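You operate a simulated robot arm through the tools that you are given. There is no shell and no other tool.

You are at the controls of a simulated robot arm. One attempt, no reset.

TASK
Scoop gram into the white-handled jug up to 0.5 L, then grain from the other box up to 1 L.
Fine: go by the jug's marks; red scoop for the gram, blue scoop for the other box; put the scoops back.

Only the result counts: the job must be done as asked and must still hold three seconds after the hand-in. Knocking over, shifting, dropping, spilling or breaking anything else fails it.

THE ROBOT
A 7-joint arm with a two-finger parallel gripper, fixed in place. Base frame: the origin is at the foot of the arm, x ahead of it, y to its left, z up; the work surface is at about z = 800. Lengths are in mm, angles in degrees, forces in N, time in s.
Its first joint turns from -166.0 to 166.0 degrees. Payload 3.43 kg.
The tool frame sits at the grasp point between the pads (the TCP): z along the fingers, y along the line on which they close. The tips reach 30 mm beyond it. The gripper opens to 94 mm. The fingers are 28 mm wide and 10 mm thick; the gripper's body (50 by 96 mm) begins 55 mm behind the TCP.
Orientation is that of the tool frame in the base frame, as a unit quaternion [x, y, z, w]. With the fingers straight down and closing along the base's y, the tool's x points along the base's -x, its y along +y and its z along -z.

THE INTERFACE
- The arm moves only by the tool move_arm. Its argument "increments" is a list of rows, each an object (a shift or turn left out is 0, a gripper value left out holds the last) with "linear": the shift along the tool's x, y, z in mm, a list of three; "rotation": the turn, a rotation vector about the tool's x, y, z in degrees, a list of three; "grip": the gripper command, from -1 (shut) to 1 (fully open), values between in proportion. In form: [{"linear": [tx, ty, tz], "rotation": [ax, ay, az], "grip": grip}, ...]. A call has 1 to 20 rows; each row is the pose to reach, as a shift and turn from the pose commanded when the call began, along the tool's axes at that moment. A row lasts 0.2 s, in which the tool goes at most 50 mm and 8.6 degrees; a call with a longer step from one row to the next is refused whole, and so is a gripper value outside its range. A pose out of reach is approached as far as the arm can. The call stops where the force on the tool passes 40 N (or 10 N more than at its start, if that is more) or the arm is blocked; 0.2 s more then pass. Each finger travels about 45 mm/s and halts on what it meets, pressing with about 24 N; the grip force reading is that of the motor and also rises with nothing between the fingers. The clock runs only during rows and for 0.2 s after the last one: add rows that repeat a pose to give the fingers time. The reply holds the time, the measured pose of the TCP, the force on the tool along the base axes, the opening and the grip force, in the units named above and with some noise, with the torque about the TCP (base axes, N m) and any sound that the robot's microphone picked up.
- Cameras (640 x 400 px; columns grow to the right, rows downward): "scene" is fixed at [49.2, -499, 1570.8]; the picture's right is [0.22, -0.98, 0.00], its down [-0.74, -0.17, -0.65] and it looks along [0.64, 0.14, -0.76] (base axes); focal length 260 px, centre (320, 200). "wrist" rides on the gripper at [76, 14, -103] in the tool frame; the picture's right is [-0.18, 0.98, 0.00], its down [-0.75, -0.14, -0.64] and it looks along [-0.63, -0.12, 0.77] (tool axes); focal length 243 px, centre (320, 200). There is no depth. A picture from a camera that has moved, and an enlarged one, comes with that camera's place and axes in the base frame and with its lens.
- grab_frame(camera): a new picture of that camera. The clock stands still meanwhile.
- zoom(camera, box): a new picture of the part [left, top, right, bottom] of that camera's present view, enlarged. The clock stands still meanwhile.
- hand_in(): hands the job in; it is judged then, once.

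Nothing tells you positions but the pictures and the camera data. Unless the task says otherwise, let go and move clear before handing in.

The tools are called as a command line: name --argument value ..., lists and objects as JSON in quotes. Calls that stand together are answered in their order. move_arm: Moves the arm, as the interface text tells. Its arguments: {"type":"object","properties":{"increments":{"type":"array","items":{"type":"object","properties":{"linear":{"type":"array","items":{"type":"number"}},"rotation":{"type":"array","items":{"type":"number"}},"grip":{"type":"number"}}}}},"required":["increments"]} The other tools are called the same way: grab_frame (camera) takes a picture; zoom (camera, box) takes an enlarged picture of a part of a camera's view; hand_in () hands the job in.

At the start:

```text
time_s: 0.0
tcp_pos: [437.6, -450.7, 1252.2]
ee_rot: [0.0, 1.0, 0.0, 0.0]
contact_force: [-0.2, -0.2, -0.1]
torque: [-0.02, 0.02, 0.04]
grip_width: 93.6
gripper_force: 0.1
```

scene: 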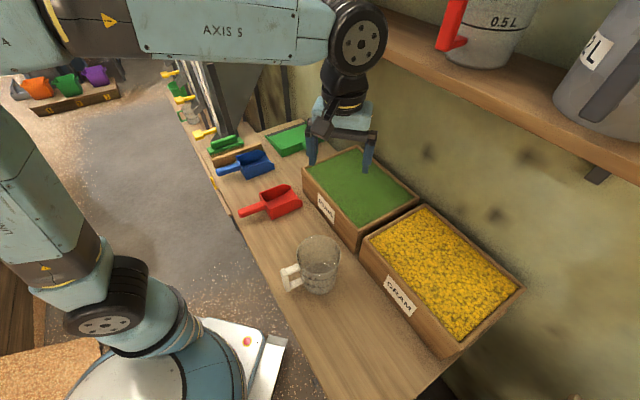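
wrist: 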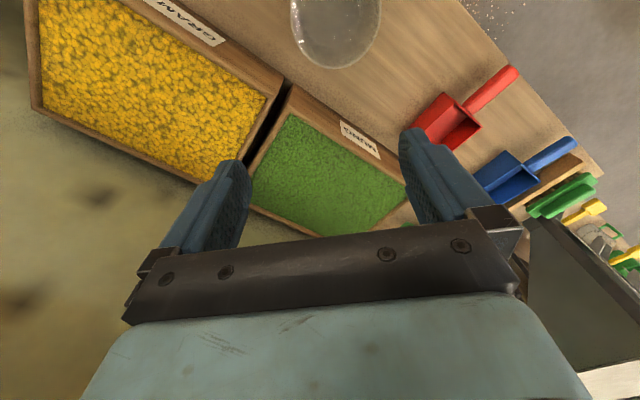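

I see two boxes (green-filled with a "MUNG" label and yellow-filled with a "GRAM" label), a white-handled clear jug, and a red and a blue scoop. I'll look closer before moving.

zoom --camera "scene" --box '[260, 220, 380, 310]'

zoom --camera "scene" --box '[200, 120, 360, 230]'

zoom --camera "scene" --box '[300, 140, 540, 360]'

zoom --camera "scene" --box '[400, 0, 640, 150]'

zoom --camera "wrist" --box '[260, 0, 640, 240]'

```text
4.44 times, centred on (320, 265) of scene
camera zoom: at [49.2, -499.0, 1570.8], right [0.22, -0.98, 0.0], down [-0.74, -0.17, -0.65], along [0.64, 0.14, -0.76], focal length 1153 px, centre (320, -89)
```

zoom: 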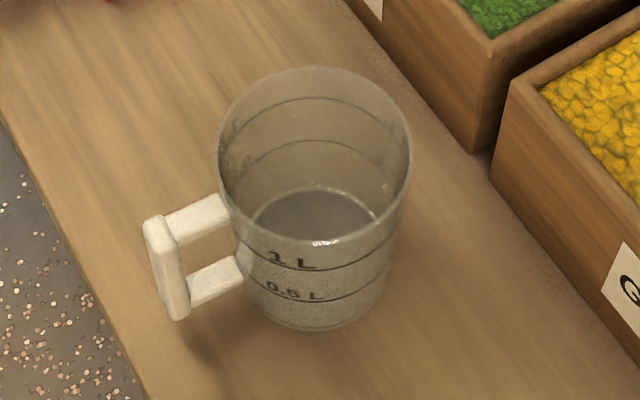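

```text
3.64 times, centred on (280, 175) of scene
camera zoom: at [49.2, -499.0, 1570.8], right [0.22, -0.98, 0.0], down [-0.74, -0.17, -0.65], along [0.64, 0.14, -0.76], focal length 944 px, centre (466, 291)
```

zoom: 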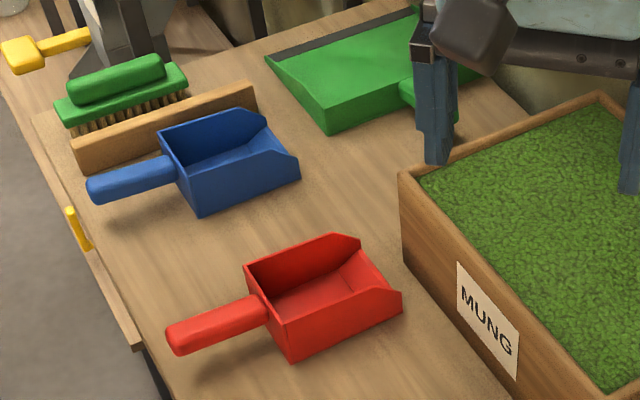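

```text
1.82 times, centred on (420, 250) of scene
camera zoom: at [49.2, -499.0, 1570.8], right [0.22, -0.98, 0.0], down [-0.74, -0.17, -0.65], along [0.64, 0.14, -0.76], focal length 472 px, centre (138, 109)
```

zoom: 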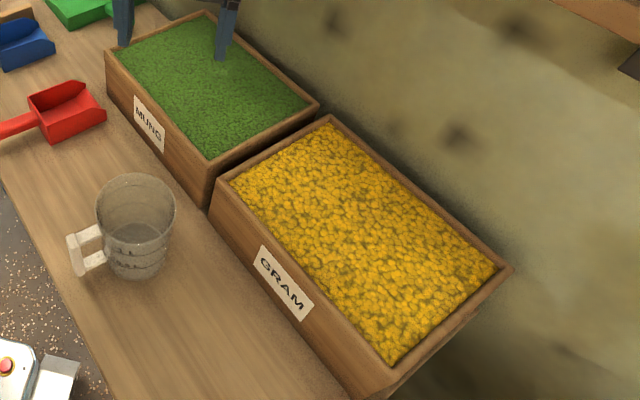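

```text
2.67 times, centred on (520, 75) of scene
camera zoom: at [49.2, -499.0, 1570.8], right [0.22, -0.98, 0.0], down [-0.74, -0.17, -0.65], along [0.64, 0.14, -0.76], focal length 692 px, centre (-213, 533)
```

zoom: 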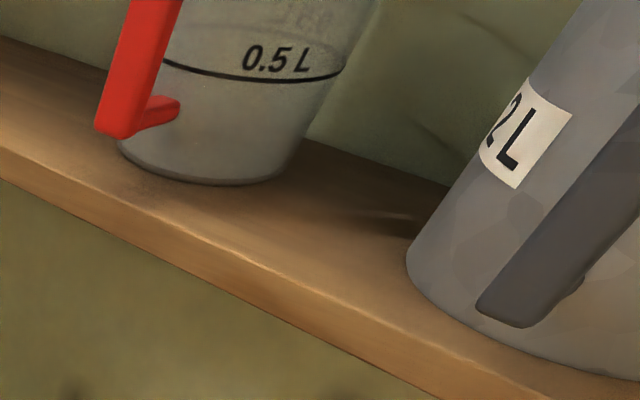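

```text
1.67 times, centred on (450, 120) of wrist
camera zoom: at [362.5, -436.8, 1354.6], right [0.18, 0.98, 0.0], down [0.75, -0.14, 0.64], along [0.63, -0.12, -0.77], focal length 404 px, centre (103, 333)
```

zoom: 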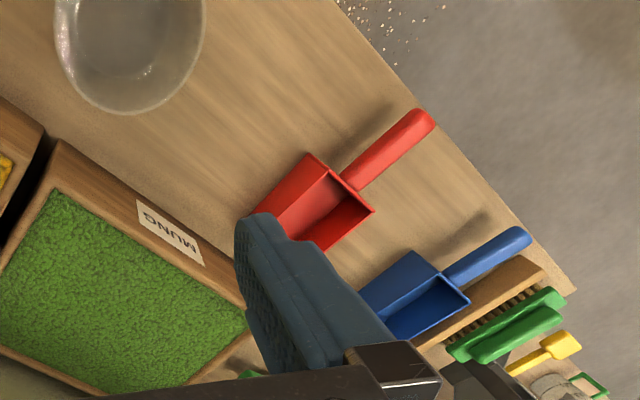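

I put the jug at about (385, -423), with the gram box beyond it and the mung box to its left. The red scoop handle is near (572, -132) and the blue one near (750, 45). I'll move above the red scoop with the tool yawed across its handle and take a closer look.

move_arm --increments '[{"linear": [-13.4, 31.9, 15], "rotation": [0, 0, 5.4]}, {"linear": [-26.8, 63.8, 30], "rotation": [0, 0, 10.8]}, {"linear": [-40.2, 95.7, 45], "rotation": [0, 0, 16.2]}, {"linear": [-53.6, 127.6, 60], "rotation": [0, 0, 21.6]}, {"linear": [-67, 159.5, 75], "rotation": [0, 0, 27]}, {"linear": [-80.4, 191.4, 90], "rotation": [0, 0, 32.4]}, {"linear": [-93.8, 223.3, 105], "rotation": [0, 0, 37.8]}, {"linear": [-107.2, 255.2, 120], "rotation": [0, 0, 43.2]}, {"linear": [-120.6, 287.1, 135], "rotation": [0, 0, 48.6]}, {"linear": [-134, 319, 150], "rotation": [0, 0, 54]}, {"linear": [-134, 319, 150], "rotation": [0, 0, 54]}]'

```text
time_s: 2.4
tcp_pos: [572.2, -130.7, 1102.8]
ee_rot: [0.454, 0.891, 0.001, 0.0]
contact_force: [-0.1, 1.0, -0.2]
torque: [-0.01, -0.02, 0.0]
grip_width: 93.9
gripper_force: 0.1
```

grab_frame --camera "wrist"

grab_frame --camera "scene"

```text
taken
camera wrist: at [538.7, -60.6, 1205.8], right [0.9, 0.43, 0.0], down [0.33, -0.69, 0.64], along [0.27, -0.58, -0.77], focal length 243 px, centre (320, 200)
```

wrist: 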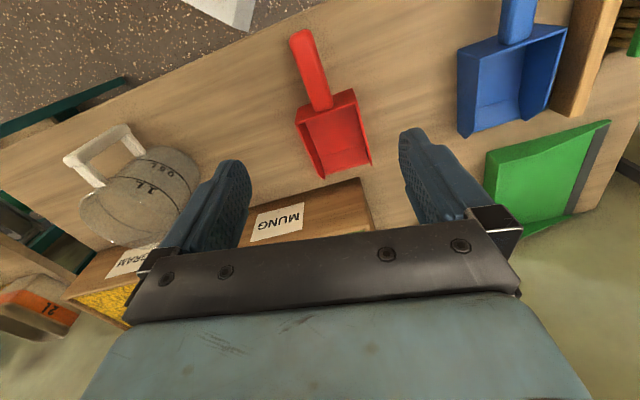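

```text
taken
```

scene: 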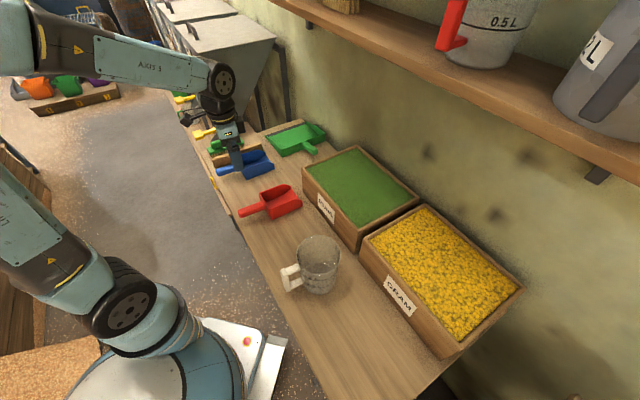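

The red scoop is clear in the wrist view. I'll zoom in to measure it, and also use this view to look at the jug.

zoom --camera "wrist" --box '[250, 10, 410, 190]'

zoom --camera "wrist" --box '[50, 100, 250, 260]'

zoom --camera "wrist" --box '[430, 0, 640, 150]'

```text
2.22 times, centred on (330, 100) of wrist
camera zoom: at [538.7, -60.6, 1205.8], right [0.9, 0.43, 0.0], down [0.33, -0.69, 0.64], along [0.27, -0.58, -0.77], focal length 539 px, centre (298, 422)
```

zoom: 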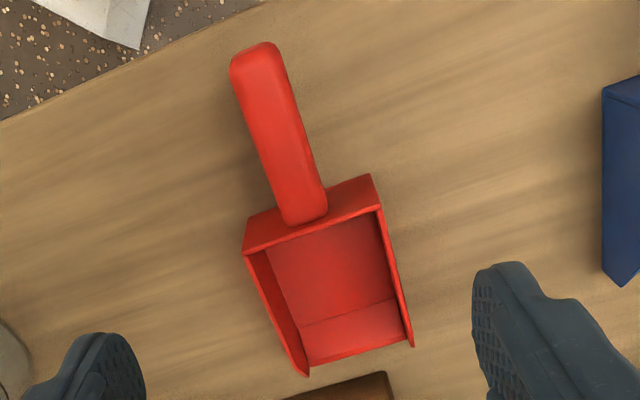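

```text
2.50 times, centred on (150, 180) of wrist
camera zoom: at [538.7, -60.6, 1205.8], right [0.9, 0.43, 0.0], down [0.33, -0.69, 0.64], along [0.27, -0.58, -0.77], focal length 606 px, centre (745, 250)
```

zoom: 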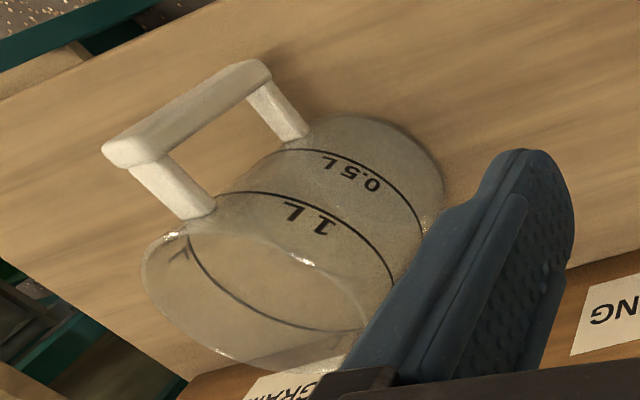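

```text
2.67 times, centred on (535, 75) of wrist
camera zoom: at [538.7, -60.6, 1205.8], right [0.9, 0.43, 0.0], down [0.33, -0.69, 0.64], along [0.27, -0.58, -0.77], focal length 647 px, centre (-253, 533)
```

zoom: 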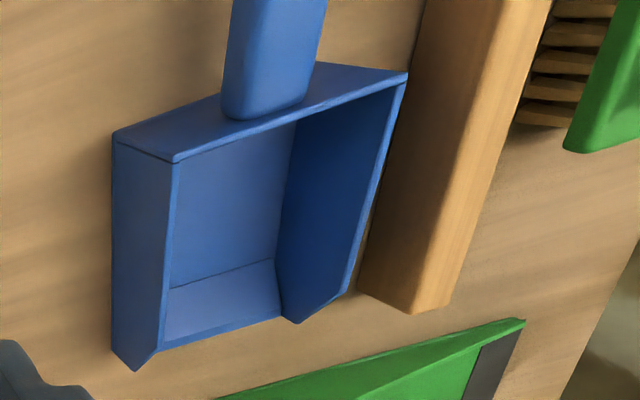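

The red scoop's axis points along about -47° with its handle top at z≈853. Before grasping, I'll test whether the arm can hold a tool leaned back toward the handle end, because that helps with digging and pouring later.

move_arm --increments '[{"rotation": [0, -8, 0]}, {"rotation": [0, -16, 0]}, {"rotation": [0, -24, 0]}, {"rotation": [0, -30, 0]}, {"rotation": [0, -30, 0]}]'

```text
time_s: 3.6
tcp_pos: [572.2, -132.0, 1101.7]
ee_rot: [0.439, 0.861, -0.118, 0.23]
contact_force: [0.5, 0.9, 0.0]
torque: [-0.02, 0.0, -0.02]
grip_width: 93.8
gripper_force: 0.1
```

The leaned-back pose is reachable. With the gripper empty, I'll test the pouring pose next: scoop direction along the table toward the jug, well above everything.

move_arm --increments '[{"linear": [-11.3, -17.6, 0.95], "rotation": [4.05, 0, 7.01]}, {"linear": [-22.5, -35.1, 1.9], "rotation": [8.1, 0, 14.02]}, {"linear": [-33.8, -52.7, 2.85], "rotation": [12.15, 0, 21.03]}, {"linear": [-45.1, -70.3, 3.8], "rotation": [16.2, 0, 28.04]}, {"linear": [-56.3, -87.8, 4.75], "rotation": [20.25, 0, 35.05]}, {"linear": [-67.6, -105.4, 5.7], "rotation": [24.3, 0, 42.06]}, {"linear": [-78.9, -123, 6.65], "rotation": [28.35, 0, 49.07]}, {"linear": [-90.2, -140.6, 7.6], "rotation": [32.4, 0, 56.08]}, {"linear": [-101.4, -158.1, 8.55], "rotation": [36.45, 0, 63.09]}, {"linear": [-112.7, -175.7, 9.5], "rotation": [40.5, 0, 70.1]}, {"linear": [-112.7, -175.7, 9.5], "rotation": [40.5, 0, 70.1]}]'

```text
time_s: 6.0
tcp_pos: [491.4, -316.5, 1150.1]
ee_rot: [0.892, 0.37, -0.238, 0.099]
contact_force: [-0.2, 0.9, 0.0]
torque: [-0.01, 0.0, 0.01]
grip_width: 94.1
gripper_force: 0.0
```

That was reached exactly. Next I'll test the full pour pitch by leaning the tool forward 80° from here.

move_arm --increments '[{"rotation": [0, 8, 0]}, {"rotation": [0, 16, 0]}, {"rotation": [0, 24, 0]}, {"rotation": [0, 32, 0]}, {"rotation": [0, 40, 0]}, {"rotation": [0, 48, 0]}, {"rotation": [0, 56, 0]}, {"rotation": [0, 64, 0]}, {"rotation": [0, 72, 0]}, {"rotation": [0, 80, 0]}, {"rotation": [0, 80, 0]}]'

grab_frame --camera "scene"

grab_frame --camera "wrist"

```text
time_s: 8.4
tcp_pos: [490.5, -317.2, 1150.2]
ee_rot: [0.837, 0.348, 0.391, -0.162]
contact_force: [-0.3, -0.1, 0.3]
torque: [0.02, -0.01, -0.01]
grip_width: 94.2
gripper_force: 0.1
```

```text
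taken
```

scene: 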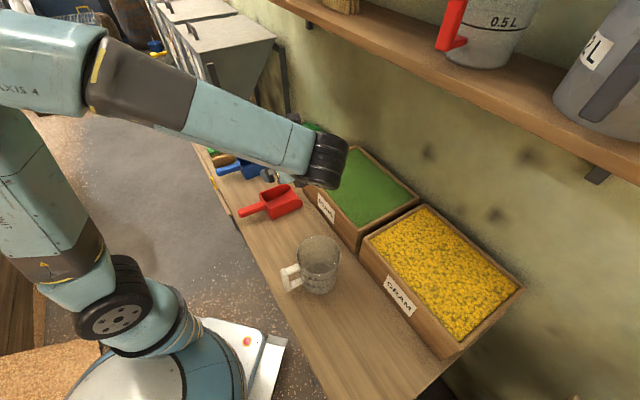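

```text
taken
camera wrist: at [479.5, -348.7, 1274.8], right [0.61, -0.78, -0.14], down [-0.79, -0.59, -0.17], along [0.05, 0.21, -0.98], focal length 243 px, centre (320, 200)
```

wrist: 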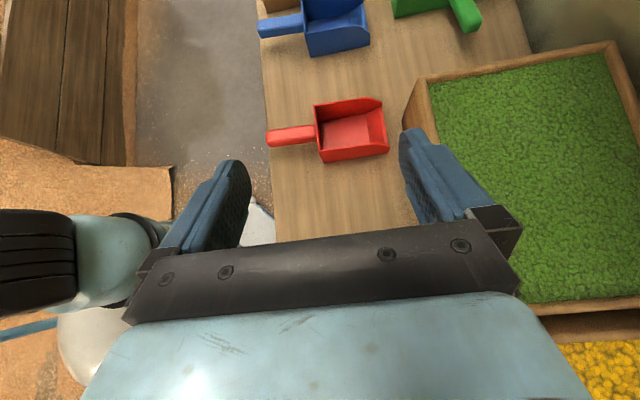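

The pour pitch of 80° is reachable too. Now I'll reverse the lean and go back to above the red handle to grasp it.

move_arm --increments '[{"rotation": [0, -8, 0]}, {"rotation": [0, -16, 0]}, {"rotation": [0, -24, 0]}, {"rotation": [0, -32, 0]}, {"rotation": [0, -40, 0]}, {"rotation": [0, -48, 0]}, {"rotation": [0, -56, 0]}, {"rotation": [0, -64, 0]}, {"rotation": [0, -72, 0]}, {"rotation": [0, -80, 0]}]'

```text
time_s: 10.6
tcp_pos: [489.6, -319.8, 1150.2]
ee_rot: [0.892, 0.37, -0.24, 0.1]
contact_force: [-1.0, 0.0, 0.3]
torque: [0.03, -0.01, 0.01]
grip_width: 94.1
gripper_force: 0.0
```

move_arm --increments '[{"linear": [22.8, -6.9, 6.8], "rotation": [-4, 0, -6.93]}, {"linear": [45.6, -13.8, 13.6], "rotation": [-8, 0, -13.86]}, {"linear": [68.4, -20.7, 20.4], "rotation": [-12, 0, -20.78]}, {"linear": [91.2, -27.6, 27.2], "rotation": [-16, 0, -27.71]}, {"linear": [114, -34.5, 34], "rotation": [-20, 0, -34.64]}, {"linear": [136.7, -41.4, 40.9], "rotation": [-24, 0, -41.57]}, {"linear": [159.5, -48.3, 47.7], "rotation": [-28, 0, -48.5]}, {"linear": [182.3, -55.2, 54.5], "rotation": [-32, 0, -55.42]}, {"linear": [205.1, -62.1, 61.3], "rotation": [-36, 0, -62.35]}, {"linear": [227.9, -69, 68.1], "rotation": [-40, 0, -69.28]}, {"linear": [250.7, -75.9, 74.9], "rotation": [-44, 0, -76.21]}, {"linear": [250.7, -75.9, 74.9], "rotation": [-44, 0, -76.21]}]'

grab_frame --camera "wrist"

grab_frame --camera "scene"

```text
time_s: 13.2
tcp_pos: [563.0, -136.7, 958.8]
ee_rot: [0.384, 0.887, -0.102, 0.237]
contact_force: [-0.5, -0.3, 0.9]
torque: [0.02, 0.0, 0.03]
grip_width: 94.0
gripper_force: 0.1
```

```text
taken
camera wrist: at [493.3, -41.8, 1011.4], right [0.83, 0.56, 0.09], down [0.13, -0.34, 0.93], along [0.55, -0.76, -0.35], focal length 243 px, centre (320, 200)
```

wrist: 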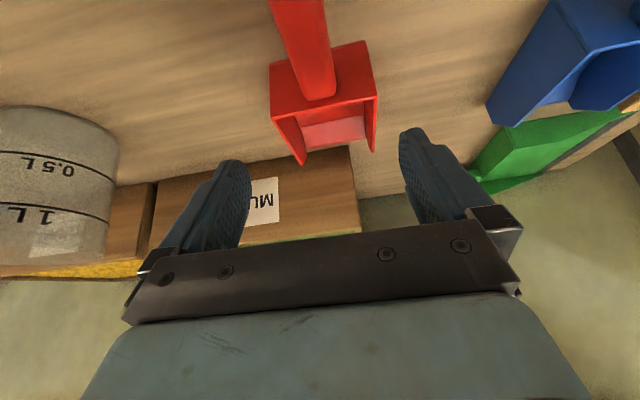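

```text
taken
```

scene: 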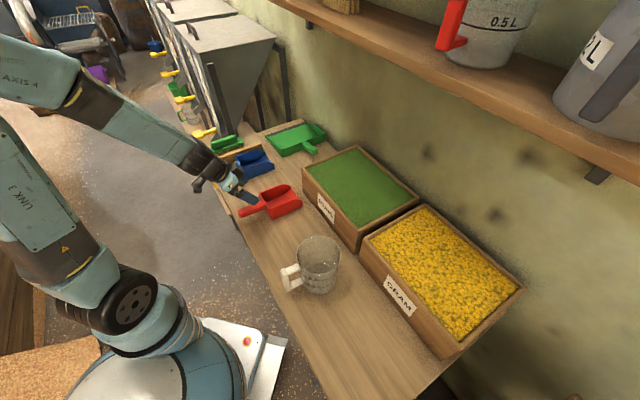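

zoom --camera "wrist" --box '[220, 0, 420, 170]'

zoom --camera "wrist" --box '[0, 60, 200, 290]'

zoom --camera "scene" --box '[190, 130, 310, 230]'

```text
2.35 times, centred on (320, 85) of wrist
camera zoom: at [493.3, -41.8, 1011.4], right [0.83, 0.56, 0.09], down [0.13, -0.34, 0.93], along [0.55, -0.76, -0.35], focal length 571 px, centre (320, 471)
```

zoom: 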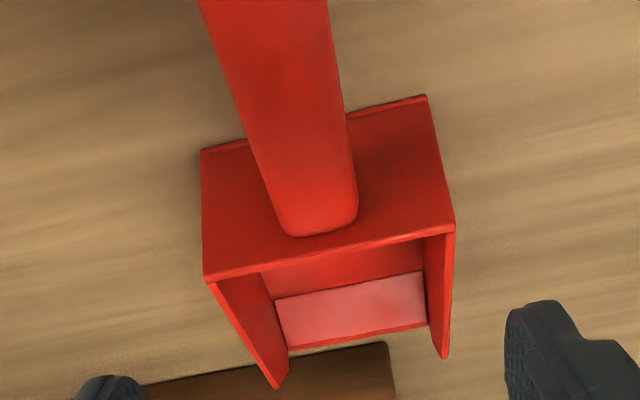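

```text
1.74 times, centred on (100, 175) of wrist
camera zoom: at [493.3, -41.8, 1011.4], right [0.83, 0.56, 0.09], down [0.13, -0.34, 0.93], along [0.55, -0.76, -0.35], focal length 422 px, centre (703, 244)
```

zoom: 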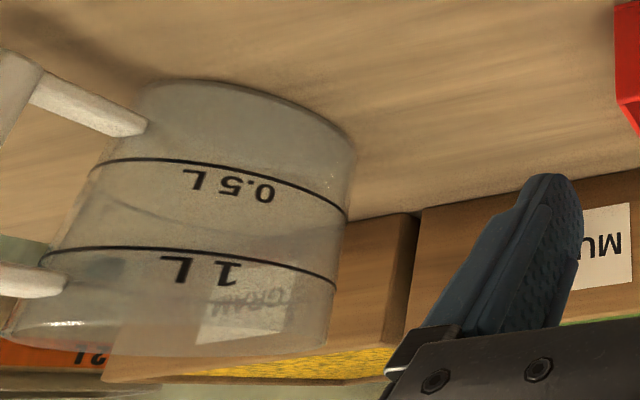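

```text
4.00 times, centred on (250, 180) of scene
camera zoom: at [49.2, -499.0, 1570.8], right [0.22, -0.98, 0.0], down [-0.74, -0.17, -0.65], along [0.64, 0.14, -0.76], focal length 1038 px, centre (600, 280)
```

zoom: 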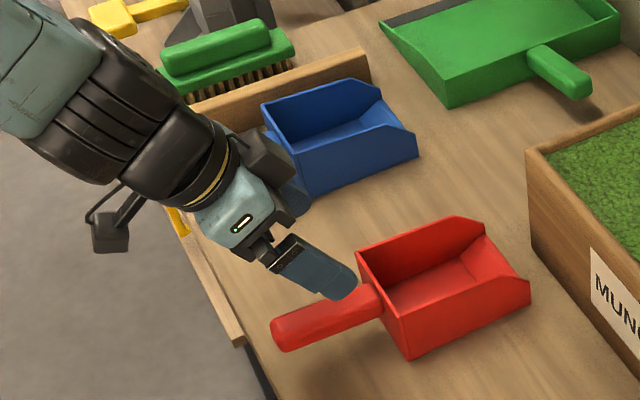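

I've refined the red scoop: its back wall is 94 mm wide and 66 mm high, its axis is at -45°, and the handle axis is at z≈843. I'll descend onto the handle with the tool leaned back 30°, then close.

move_arm --increments '[{"linear": [8.7, 0.2, 17.5], "rotation": [-0.9, 0, -1.56]}, {"linear": [17.4, 0.4, 35], "rotation": [-0.9, 0, -1.56]}, {"linear": [26, 0.6, 52.5], "rotation": [-0.9, 0, -1.56]}, {"linear": [34.7, 0.8, 70], "rotation": [-0.9, 0, -1.56]}, {"linear": [43.4, 1.0, 87.5], "rotation": [-0.9, 0, -1.56]}, {"linear": [48, 1.1, 97], "rotation": [-0.9, 0, -1.56]}, {"linear": [52.1, 1.2, 105], "rotation": [-0.9, 0, -1.56]}, {"linear": [52.1, 1.2, 105], "rotation": [-0.9, 0, -1.56]}]'

grab_frame --camera "wrist"

zoom --camera "scene" --box '[190, 130, 310, 230]'

```text
time_s: 15.0
tcp_pos: [581.2, -142.5, 842.8]
ee_rot: [0.37, 0.892, -0.1, 0.238]
contact_force: [0.8, -0.2, 0.2]
torque: [0.0, -0.01, -0.03]
grip_width: 94.3
gripper_force: 0.0
out of reach, approached as far as the arm can: row 3, 4, 5, 6, 7, 8
```

```text
taken
camera wrist: at [507.9, -50.0, 895.3], right [0.81, 0.58, 0.09], down [0.14, -0.34, 0.93], along [0.57, -0.74, -0.35], focal length 243 px, centre (320, 200)
```

wrist: 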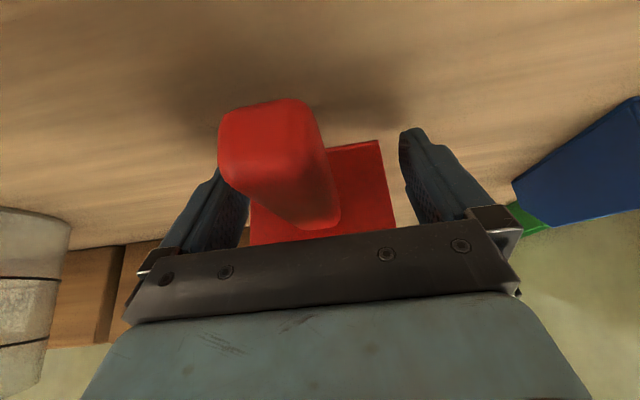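

```text
4.00 times, centred on (250, 180) of scene
camera zoom: at [49.2, -499.0, 1570.8], right [0.22, -0.98, 0.0], down [-0.74, -0.17, -0.65], along [0.64, 0.14, -0.76], focal length 1038 px, centre (600, 280)
```

zoom: 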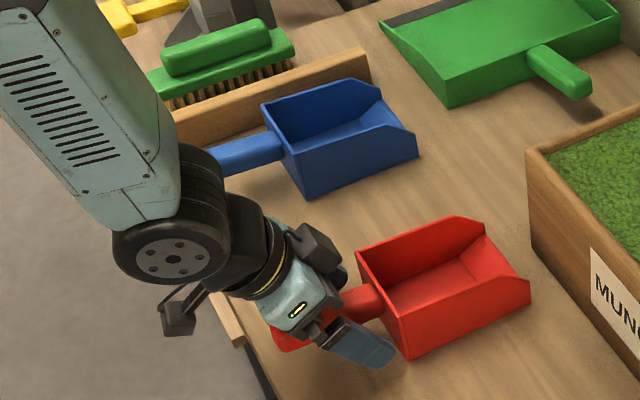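

The 30° lean hits the inner reach limit, so the TCP is about 12 mm off in x and 8 mm off laterally. I'll reduce the lean to 20°, which should let me reach the handle's midline.

move_arm --increments '[{"linear": [-1.7, 0, 1.0], "rotation": [0, 5, 0]}, {"linear": [-1.7, 0, 1.0], "rotation": [0, 10, 0]}, {"linear": [-1.7, 0, 1.0], "rotation": [0, 10, 0]}, {"linear": [-1.7, 0, 1.0], "rotation": [0, 10, 0]}]'

grab_frame --camera "wrist"

```text
time_s: 16.0
tcp_pos: [581.2, -145.0, 843.8]
ee_rot: [0.378, 0.909, -0.067, 0.161]
contact_force: [1.1, 0.4, 0.2]
torque: [0.01, -0.02, 0.0]
grip_width: 94.0
gripper_force: 0.1
```

```text
taken
camera wrist: at [515.8, -59.3, 914.3], right [0.82, 0.57, 0.06], down [0.25, -0.45, 0.86], along [0.52, -0.69, -0.51], focal length 243 px, centre (320, 200)
```

wrist: 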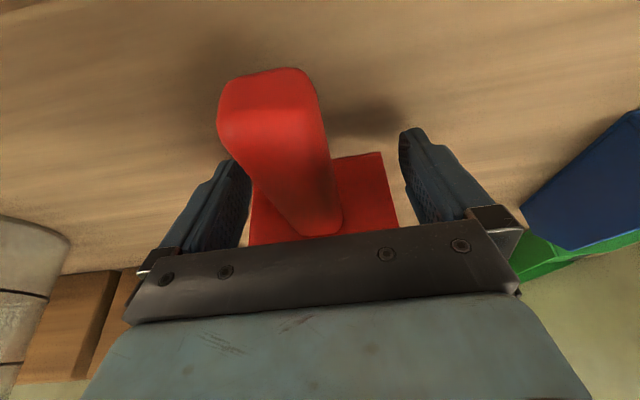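

move_arm --increments '[{"linear": [4.3, -3.2, -1.5]}, {"linear": [8.6, -6.3, -3.1]}, {"linear": [8.6, -6.3, -3.1]}]'

grab_frame --camera "wrist"

```text
time_s: 16.8
tcp_pos: [569.5, -142.0, 844.0]
ee_rot: [0.377, 0.91, -0.067, 0.161]
contact_force: [0.3, 0.3, -0.6]
torque: [0.01, 0.0, 0.0]
grip_width: 93.9
gripper_force: 0.1
```

```text
taken
camera wrist: at [504.8, -57.1, 914.3], right [0.82, 0.57, 0.06], down [0.25, -0.45, 0.86], along [0.52, -0.69, -0.51], focal length 243 px, centre (320, 200)
```

wrist: 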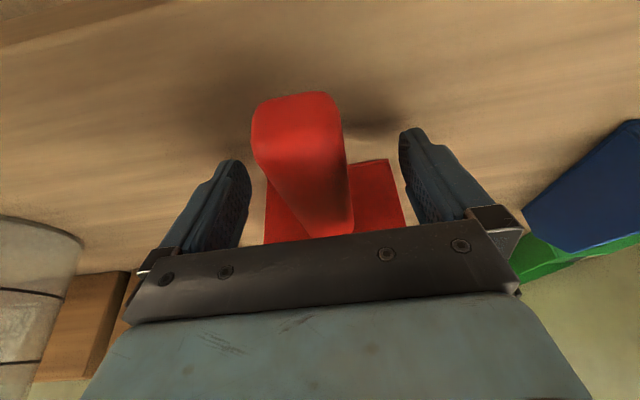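

The handle is centred between the fingers. I'll close the gripper now.

move_arm --increments '[{"grip": -1}, {"grip": -1}, {"grip": -1}, {"grip": -1}, {"grip": -1}, {"grip": -1}, {"grip": -1}]'

grab_frame --camera "wrist"

zoom --camera "scene" --box '[190, 130, 310, 230]'

```text
time_s: 18.4
tcp_pos: [568.7, -143.0, 843.8]
ee_rot: [0.378, 0.909, -0.067, 0.16]
contact_force: [0.0, 0.0, 0.0]
torque: [0.02, -0.03, 0.08]
grip_width: 34.1
gripper_force: 24.0
```

```text
taken
camera wrist: at [504.8, -57.1, 914.3], right [0.82, 0.57, 0.06], down [0.25, -0.45, 0.86], along [0.52, -0.69, -0.51], focal length 243 px, centre (320, 200)
```

wrist: 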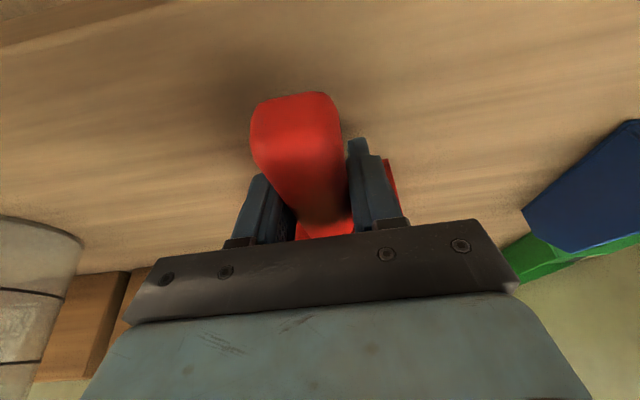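

```text
4.00 times, centred on (250, 180) of scene
camera zoom: at [49.2, -499.0, 1570.8], right [0.22, -0.98, 0.0], down [-0.74, -0.17, -0.65], along [0.64, 0.14, -0.76], focal length 1038 px, centre (600, 280)
```

zoom: 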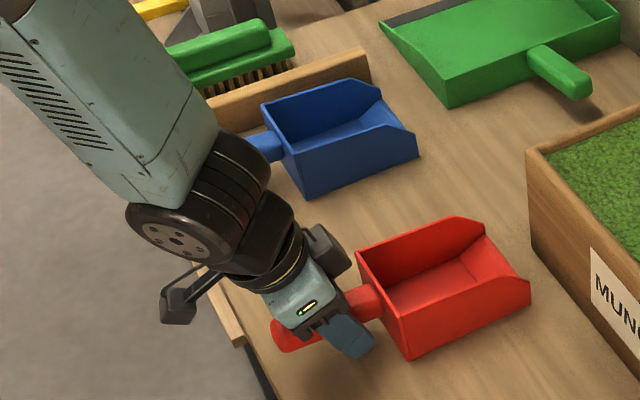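

The grip closed on the 34 mm handle at 24 N. I'll lift straight up and check that the scoop stays level.

move_arm --increments '[{"linear": [-3.4, 0, -9.4], "grip": -1}, {"linear": [-10.3, 0, -28.2], "grip": -1}, {"linear": [-22, 0, -60], "grip": -1}, {"linear": [-34, 0, -94], "grip": -1}, {"linear": [-48, 0, -132], "grip": -1}, {"linear": [-62, 0, -170], "grip": -1}, {"linear": [-75, 0, -207], "grip": -1}, {"linear": [-85.5, 0, -235], "grip": -1}, {"linear": [-85.5, 0, -235], "grip": -1}]'

grab_frame --camera "scene"

grab_frame --camera "wrist"

```text
time_s: 20.4
tcp_pos: [570.3, -142.8, 1093.2]
ee_rot: [0.378, 0.909, -0.067, 0.16]
contact_force: [0.4, 0.1, -0.7]
torque: [0.06, 0.08, 0.0]
grip_width: 33.8
gripper_force: 24.0
```

```text
taken
```

scene: 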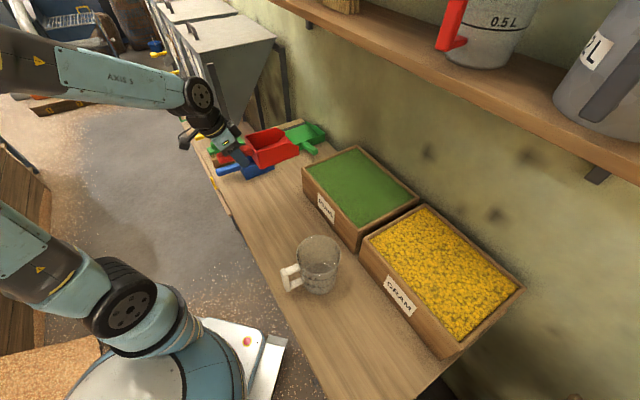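

```text
taken
camera wrist: at [505.8, -57.7, 1164.0], right [0.82, 0.57, 0.06], down [0.25, -0.45, 0.86], along [0.52, -0.69, -0.51], focal length 243 px, centre (320, 200)
```

wrist: 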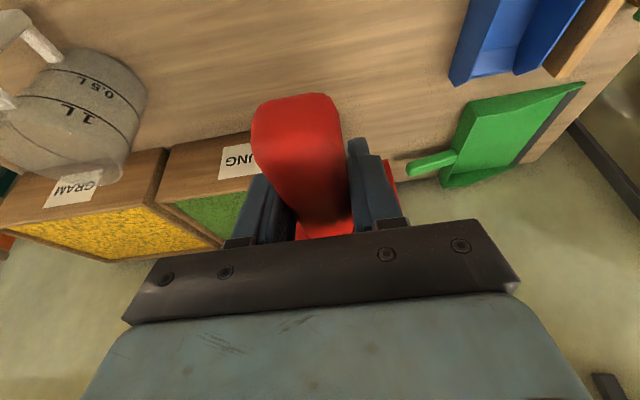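

The scoop is held and level. Next I'll yaw it to point along the table (toward -u), moving toward the gram box at a safe height.

move_arm --increments '[{"linear": [-12.8, -19.1, 5.9], "rotation": [2.79, 0, 7.67]}, {"linear": [-25.6, -38.2, 11.9], "rotation": [5.58, 0, 15.35]}, {"linear": [-38.4, -57.2, 17.8], "rotation": [8.37, 0, 23.02]}, {"linear": [-51.2, -76.3, 23.7], "rotation": [11.16, 0, 30.69]}, {"linear": [-64, -95.4, 29.6], "rotation": [13.95, 0, 38.36]}, {"linear": [-76.9, -114.5, 35.6], "rotation": [16.75, 0, 46.04]}, {"linear": [-89.7, -133.6, 41.5], "rotation": [19.54, 0, 53.71]}, {"linear": [-102.5, -152.7, 47.4], "rotation": [22.33, 0, 61.38]}, {"linear": [-115.3, -171.7, 53.3], "rotation": [25.12, 0, 69.05]}, {"linear": [-128.1, -190.8, 59.3], "rotation": [27.91, 0, 76.73]}, {"linear": [-140.9, -209.9, 65.2], "rotation": [30.7, 0, 84.4]}, {"linear": [-140.9, -209.9, 65.2], "rotation": [30.7, 0, 84.4]}]'

grab_frame --camera "scene"

grab_frame --camera "wrist"

```text
time_s: 23.0
tcp_pos: [529.7, -398.3, 1080.9]
ee_rot: [0.91, 0.376, -0.161, 0.067]
contact_force: [0.2, 0.0, -1.2]
torque: [0.03, -0.03, -0.02]
grip_width: 34.0
gripper_force: 23.6
```

```text
taken
```

scene: 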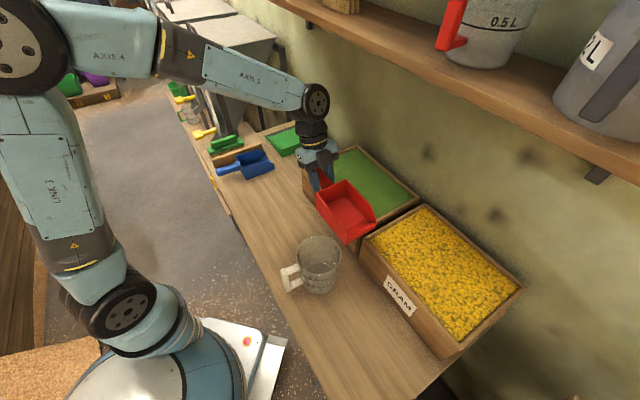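

```text
taken
camera wrist: at [616.1, -334.1, 1150.3], right [0.57, -0.82, 0.06], down [-0.45, -0.25, 0.86], along [-0.69, -0.52, -0.5], focal length 243 px, centre (320, 200)
```

wrist: 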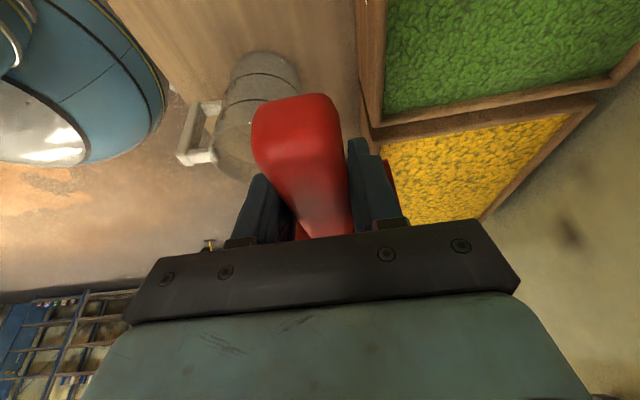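

zoom --camera "wrist" --box '[340, 60, 640, 240]'

zoom --camera "scene" --box '[290, 140, 530, 360]'

zoom --camera "scene" --box '[290, 150, 400, 260]'

```text
2.13 times, centred on (490, 150) of wrist
camera zoom: at [616.1, -334.1, 1150.3], right [0.57, -0.82, 0.06], down [-0.45, -0.25, 0.86], along [-0.69, -0.52, -0.5], focal length 518 px, centre (-43, 307)
```

zoom: 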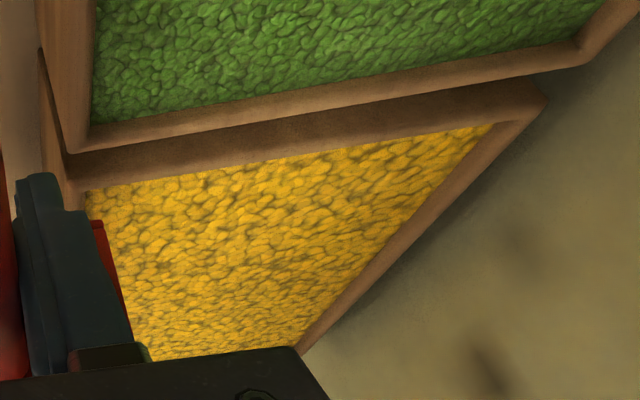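

```text
1.82 times, centred on (410, 250) of scene
camera zoom: at [49.2, -499.0, 1570.8], right [0.22, -0.98, 0.0], down [-0.74, -0.17, -0.65], along [0.64, 0.14, -0.76], focal length 472 px, centre (156, 109)
```

zoom: 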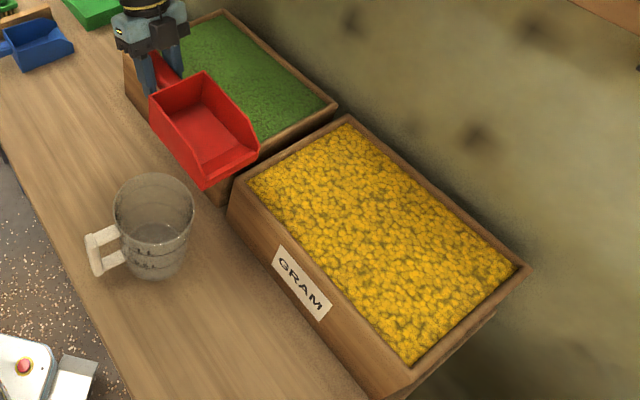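

```text
3.64 times, centred on (345, 205) of scene
camera zoom: at [49.2, -499.0, 1570.8], right [0.22, -0.98, 0.0], down [-0.74, -0.17, -0.65], along [0.64, 0.14, -0.76], focal length 944 px, centre (229, 182)
```

zoom: 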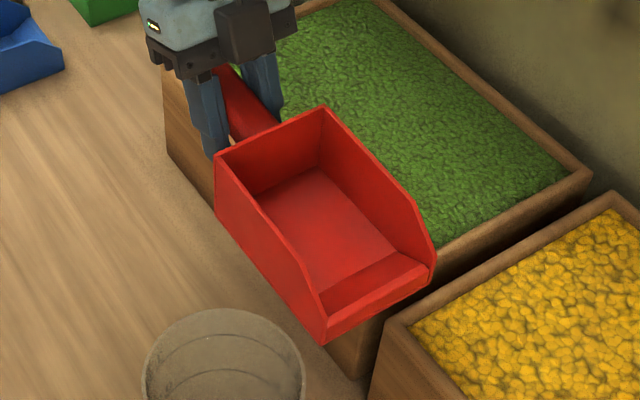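

The scoop has a raised front lip, and the gram box centre is about (449, -742) with its rim at z≈927. I'll check the jug position once more from this view before digging.

zoom --camera "wrist" --box '[150, 30, 330, 200]'

zoom --camera "scene" --box '[265, 220, 365, 310]'

```text
2.35 times, centred on (240, 115) of wrist
camera zoom: at [616.1, -334.1, 1150.3], right [0.57, -0.82, 0.06], down [-0.45, -0.25, 0.86], along [-0.69, -0.52, -0.5], focal length 571 px, centre (508, 400)
```

zoom: 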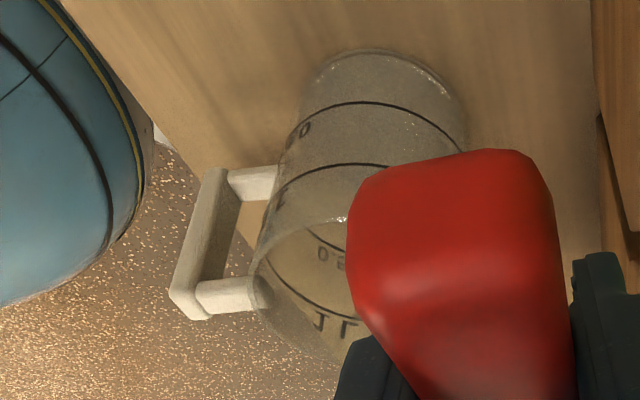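

```text
4.44 times, centred on (315, 265) of scene
camera zoom: at [49.2, -499.0, 1570.8], right [0.22, -0.98, 0.0], down [-0.74, -0.17, -0.65], along [0.64, 0.14, -0.76], focal length 1153 px, centre (342, -89)
```

zoom: 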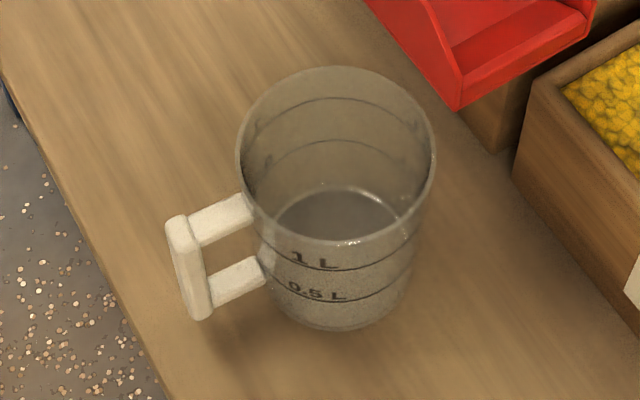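

I'll move the scoop over the gram box, still level and high.

move_arm --increments '[{"linear": [-23.4, 30.4, 8.5], "rotation": [-0.34, 0, -0.94]}, {"linear": [-46.8, 60.8, 17], "rotation": [-0.34, 0, -0.94]}, {"linear": [-70.2, 91.3, 25.5], "rotation": [-0.34, 0, -0.94]}, {"linear": [-93.5, 121.7, 34], "rotation": [-0.34, 0, -0.94]}, {"linear": [-116.9, 152.1, 42.5], "rotation": [-0.34, 0, -0.94]}, {"linear": [-140.3, 182.5, 51], "rotation": [-0.34, 0, -0.94]}, {"linear": [-140.3, 182.5, 51], "rotation": [-0.34, 0, -0.94]}]'

grab_frame --camera "scene"

grab_frame --camera "wrist"

```text
time_s: 24.6
tcp_pos: [553.8, -635.3, 1077.3]
ee_rot: [0.906, 0.386, -0.16, 0.068]
contact_force: [-0.1, 0.4, -0.6]
torque: [0.08, -0.03, -0.01]
grip_width: 33.9
gripper_force: 24.0
```

```text
taken
```

scene: 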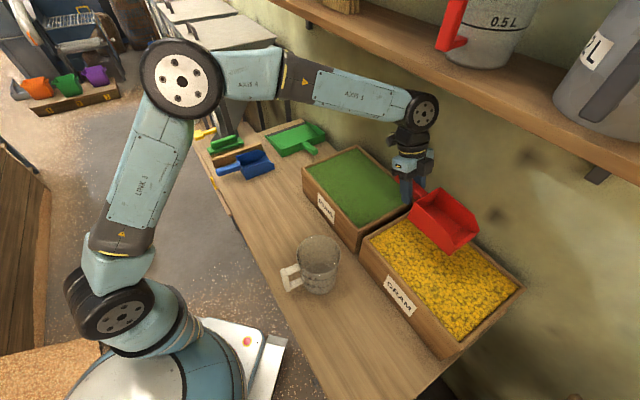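

```text
taken
camera wrist: at [637.5, -568.0, 1148.7], right [0.59, -0.81, 0.06], down [-0.44, -0.25, 0.86], along [-0.68, -0.53, -0.5], focal length 243 px, centre (320, 200)
```

wrist: 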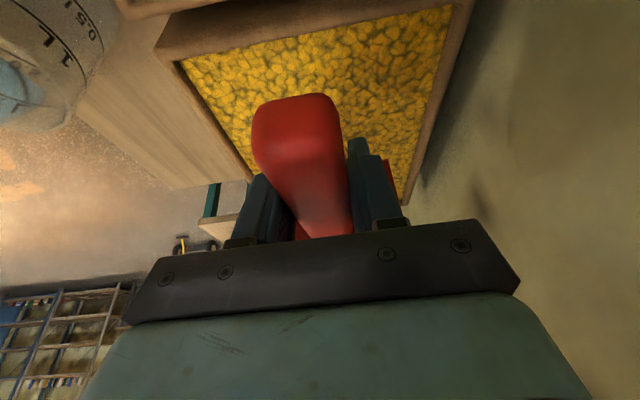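

Next I'll pitch the scoop down until its lip is just above the gram surface.

move_arm --increments '[{"linear": [1.4, 0, 3.8], "rotation": [0, 7, 0], "grip": -1}, {"linear": [2.7, 0, 7.5], "rotation": [0, 14, 0]}, {"linear": [4.1, 0, 11.3], "rotation": [0, 21, 0]}, {"linear": [5.5, 0, 15], "rotation": [0, 28, 0]}, {"linear": [6.8, 0, 18.8], "rotation": [0, 35, 0]}, {"linear": [6.8, 0, 18.8], "rotation": [0, 35, 0]}]'

zoom --camera "scene" --box '[340, 80, 530, 360]'

```text
time_s: 26.0
tcp_pos: [553.6, -637.0, 1060.2]
ee_rot: [0.912, 0.388, 0.121, -0.051]
contact_force: [0.7, 1.2, -1.4]
torque: [0.04, -0.02, -0.01]
grip_width: 34.1
gripper_force: 23.9
```

```text
1.43 times, centred on (435, 220) of scene
camera zoom: at [49.2, -499.0, 1570.8], right [0.22, -0.98, 0.0], down [-0.74, -0.17, -0.65], along [0.64, 0.14, -0.76], focal length 371 px, centre (156, 171)
```

zoom: 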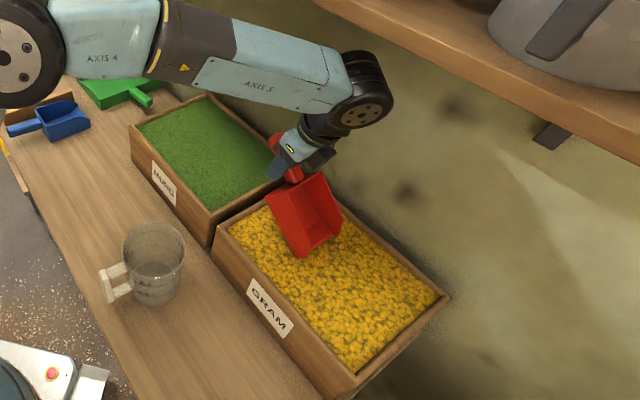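

move_arm --increments '[{"linear": [-7.4, 0, 8.4]}, {"linear": [-14.8, 0, 16.7]}, {"linear": [-24, 0, 25.7]}, {"linear": [-33.1, 0, 34.6]}, {"linear": [-43, 0, 42.4]}, {"linear": [-52.8, 0, 50.1]}, {"linear": [-62, 0, 55.9]}, {"linear": [-71.4, 0, 61.6]}]'

zoom --camera "scene" --box '[340, 120, 530, 360]'

```text
time_s: 27.8
tcp_pos: [518.2, -674.0, 983.0]
ee_rot: [0.912, 0.389, 0.12, -0.051]
contact_force: [-0.1, -0.8, -3.8]
torque: [0.16, -0.16, 0.02]
grip_width: 34.1
gripper_force: 24.0
```

```text
1.67 times, centred on (435, 240) of scene
camera zoom: at [49.2, -499.0, 1570.8], right [0.22, -0.98, 0.0], down [-0.74, -0.17, -0.65], along [0.64, 0.14, -0.76], focal length 432 px, centre (128, 133)
```

zoom: 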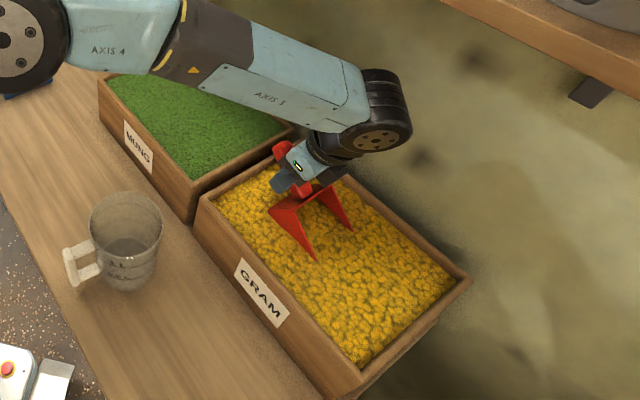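

The force reading suggests the scoop is already holding about 0.3 kg. I'll level it out while pushing forward a little.

move_arm --increments '[{"linear": [-11.2, 0, 3.2], "rotation": [0, -5, 0]}, {"linear": [-22.7, 0, 7.4], "rotation": [0, -10, 0]}, {"linear": [-34.7, 0, 13.5], "rotation": [0, -16, 0]}, {"linear": [-43.1, 0, 21.6], "rotation": [0, -22, 0]}, {"linear": [-47.6, 0, 30.8], "rotation": [0, -28, 0]}, {"linear": [-49.1, 0, 36.6], "rotation": [0, -34, 0]}, {"linear": [-48.6, 0, 34.6], "rotation": [0, -40, 0]}, {"linear": [-47.1, 0, 28.8], "rotation": [0, -42, 0]}, {"linear": [-47.1, 0, 28.8], "rotation": [0, -42, 0]}]'

zoom --camera "scene" --box '[340, 120, 530, 360]'

```text
time_s: 29.8
tcp_pos: [490.7, -702.9, 942.5]
ee_rot: [0.895, 0.381, -0.216, 0.091]
contact_force: [-0.3, 0.5, -5.2]
torque: [0.26, -0.22, 0.01]
grip_width: 34.1
gripper_force: 24.1
```

```text
1.67 times, centred on (435, 240) of scene
camera zoom: at [49.2, -499.0, 1570.8], right [0.22, -0.98, 0.0], down [-0.74, -0.17, -0.65], along [0.64, 0.14, -0.76], focal length 432 px, centre (128, 133)
```

zoom: 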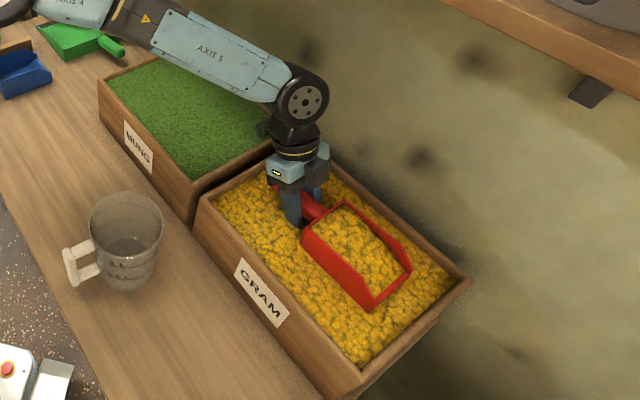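

The scoop looks well filled. I'll lift it slowly and look at the contents.

move_arm --increments '[{"linear": [-6.8, 0, -13.4]}, {"linear": [-13.6, 0, -26.7]}, {"linear": [-22.7, 0, -44.6]}, {"linear": [-31.8, 0, -62.4]}, {"linear": [-40.9, 0, -80.2]}, {"linear": [-45.4, 0, -89.1]}, {"linear": [-45.4, 0, -89.1]}]'

zoom --camera "scene" --box '[370, 150, 490, 270]'

grab_frame --camera "scene"

```text
time_s: 31.4
tcp_pos: [492.2, -701.7, 1043.1]
ee_rot: [0.894, 0.381, -0.215, 0.091]
contact_force: [0.0, -0.2, -4.6]
torque: [0.27, -0.25, 0.01]
grip_width: 34.0
gripper_force: 24.3
```

```text
3.33 times, centred on (430, 210) of scene
camera zoom: at [49.2, -499.0, 1570.8], right [0.22, -0.98, 0.0], down [-0.74, -0.17, -0.65], along [0.64, 0.14, -0.76], focal length 865 px, centre (-47, 167)
```

zoom: 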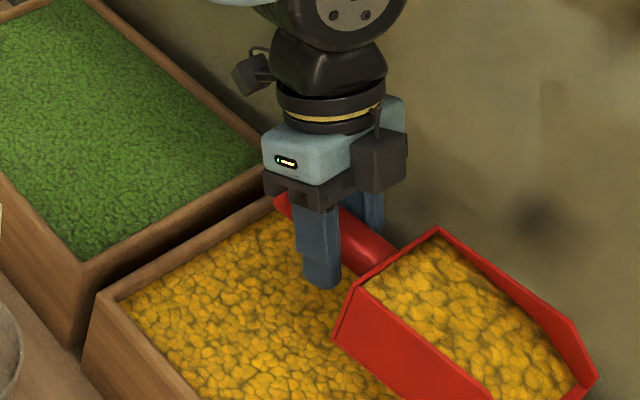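

```text
taken
```

scene: 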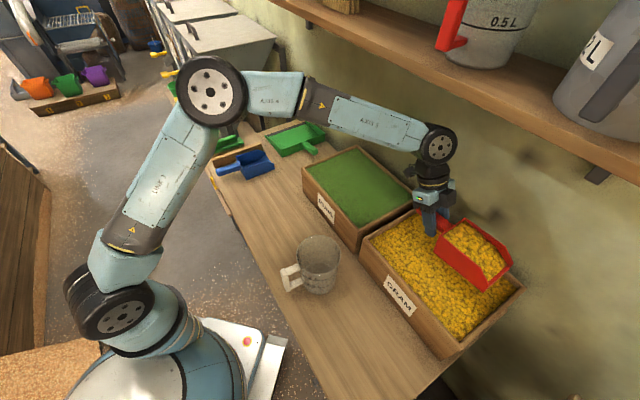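

The scoop holds gram below its side rims, with a net load of about 0.39 kg. I'll carry it smoothly toward the pre-pour position beside the jug, tilted back slightly.

move_arm --increments '[{"linear": [5.5, -5.5, -2.9]}, {"linear": [16.4, -16.5, -8.7]}, {"linear": [32.8, -33, -17.4]}, {"linear": [51.9, -52.3, -27.5]}, {"linear": [71.1, -71.5, -37.7]}, {"linear": [93, -93.5, -49.3]}, {"linear": [114.8, -115.5, -60.9]}, {"linear": [136.7, -137.5, -72.5]}, {"linear": [158.6, -159.5, -84]}, {"linear": [180.4, -181.5, -95.6]}, {"linear": [202.3, -203.5, -107.2]}, {"linear": [221.5, -222.8, -117.4]}, {"linear": [240.6, -242, -127.5]}, {"linear": [257, -258.5, -136.2]}, {"linear": [267.9, -269.5, -142]}, {"linear": [273.4, -275, -144.9]}, {"linear": [273.4, -275, -144.9]}]'

grab_frame --camera "scene"

zoom --camera "scene" --box '[260, 180, 400, 310]'

grab_frame --camera "wrist"

```text
time_s: 35.0
tcp_pos: [508.4, -287.3, 1045.6]
ee_rot: [0.895, 0.381, -0.215, 0.091]
contact_force: [0.2, -1.3, -5.2]
torque: [0.23, -0.25, -0.02]
grip_width: 34.1
gripper_force: 24.5
```

```text
taken
```

scene: 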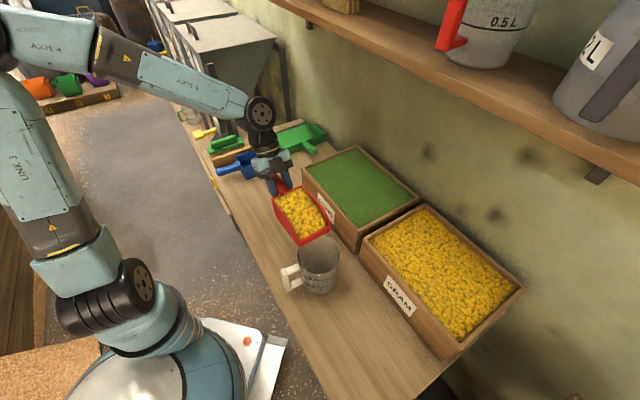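

```text
3.08 times, centred on (330, 245) of scene
camera zoom: at [49.2, -499.0, 1570.8], right [0.22, -0.98, 0.0], down [-0.74, -0.17, -0.65], along [0.64, 0.14, -0.76], focal length 798 px, centre (289, 62)
```

zoom: 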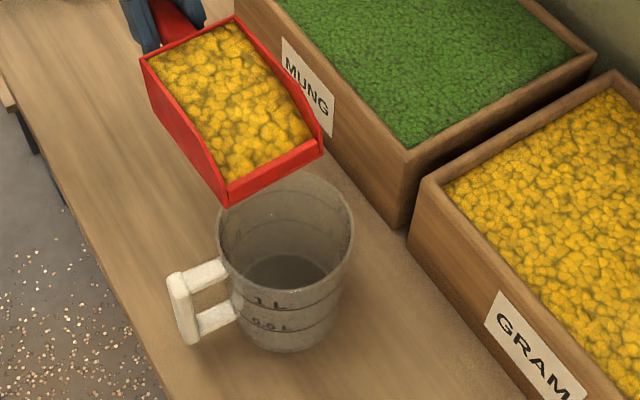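

```text
taken
camera wrist: at [598.1, -215.0, 1103.3], right [0.59, -0.8, 0.08], down [-0.36, -0.18, 0.91], along [-0.72, -0.57, -0.4], focal length 243 px, centre (320, 200)
```

wrist: 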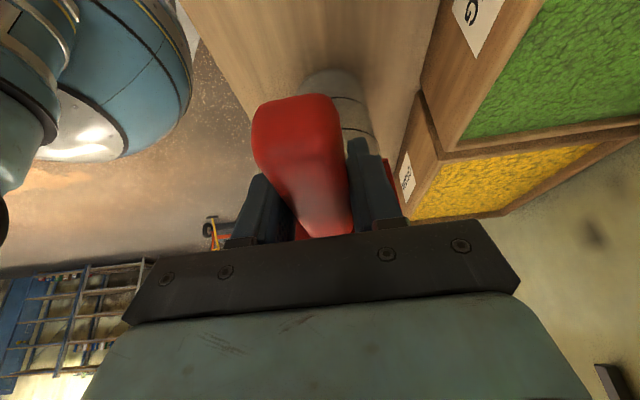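

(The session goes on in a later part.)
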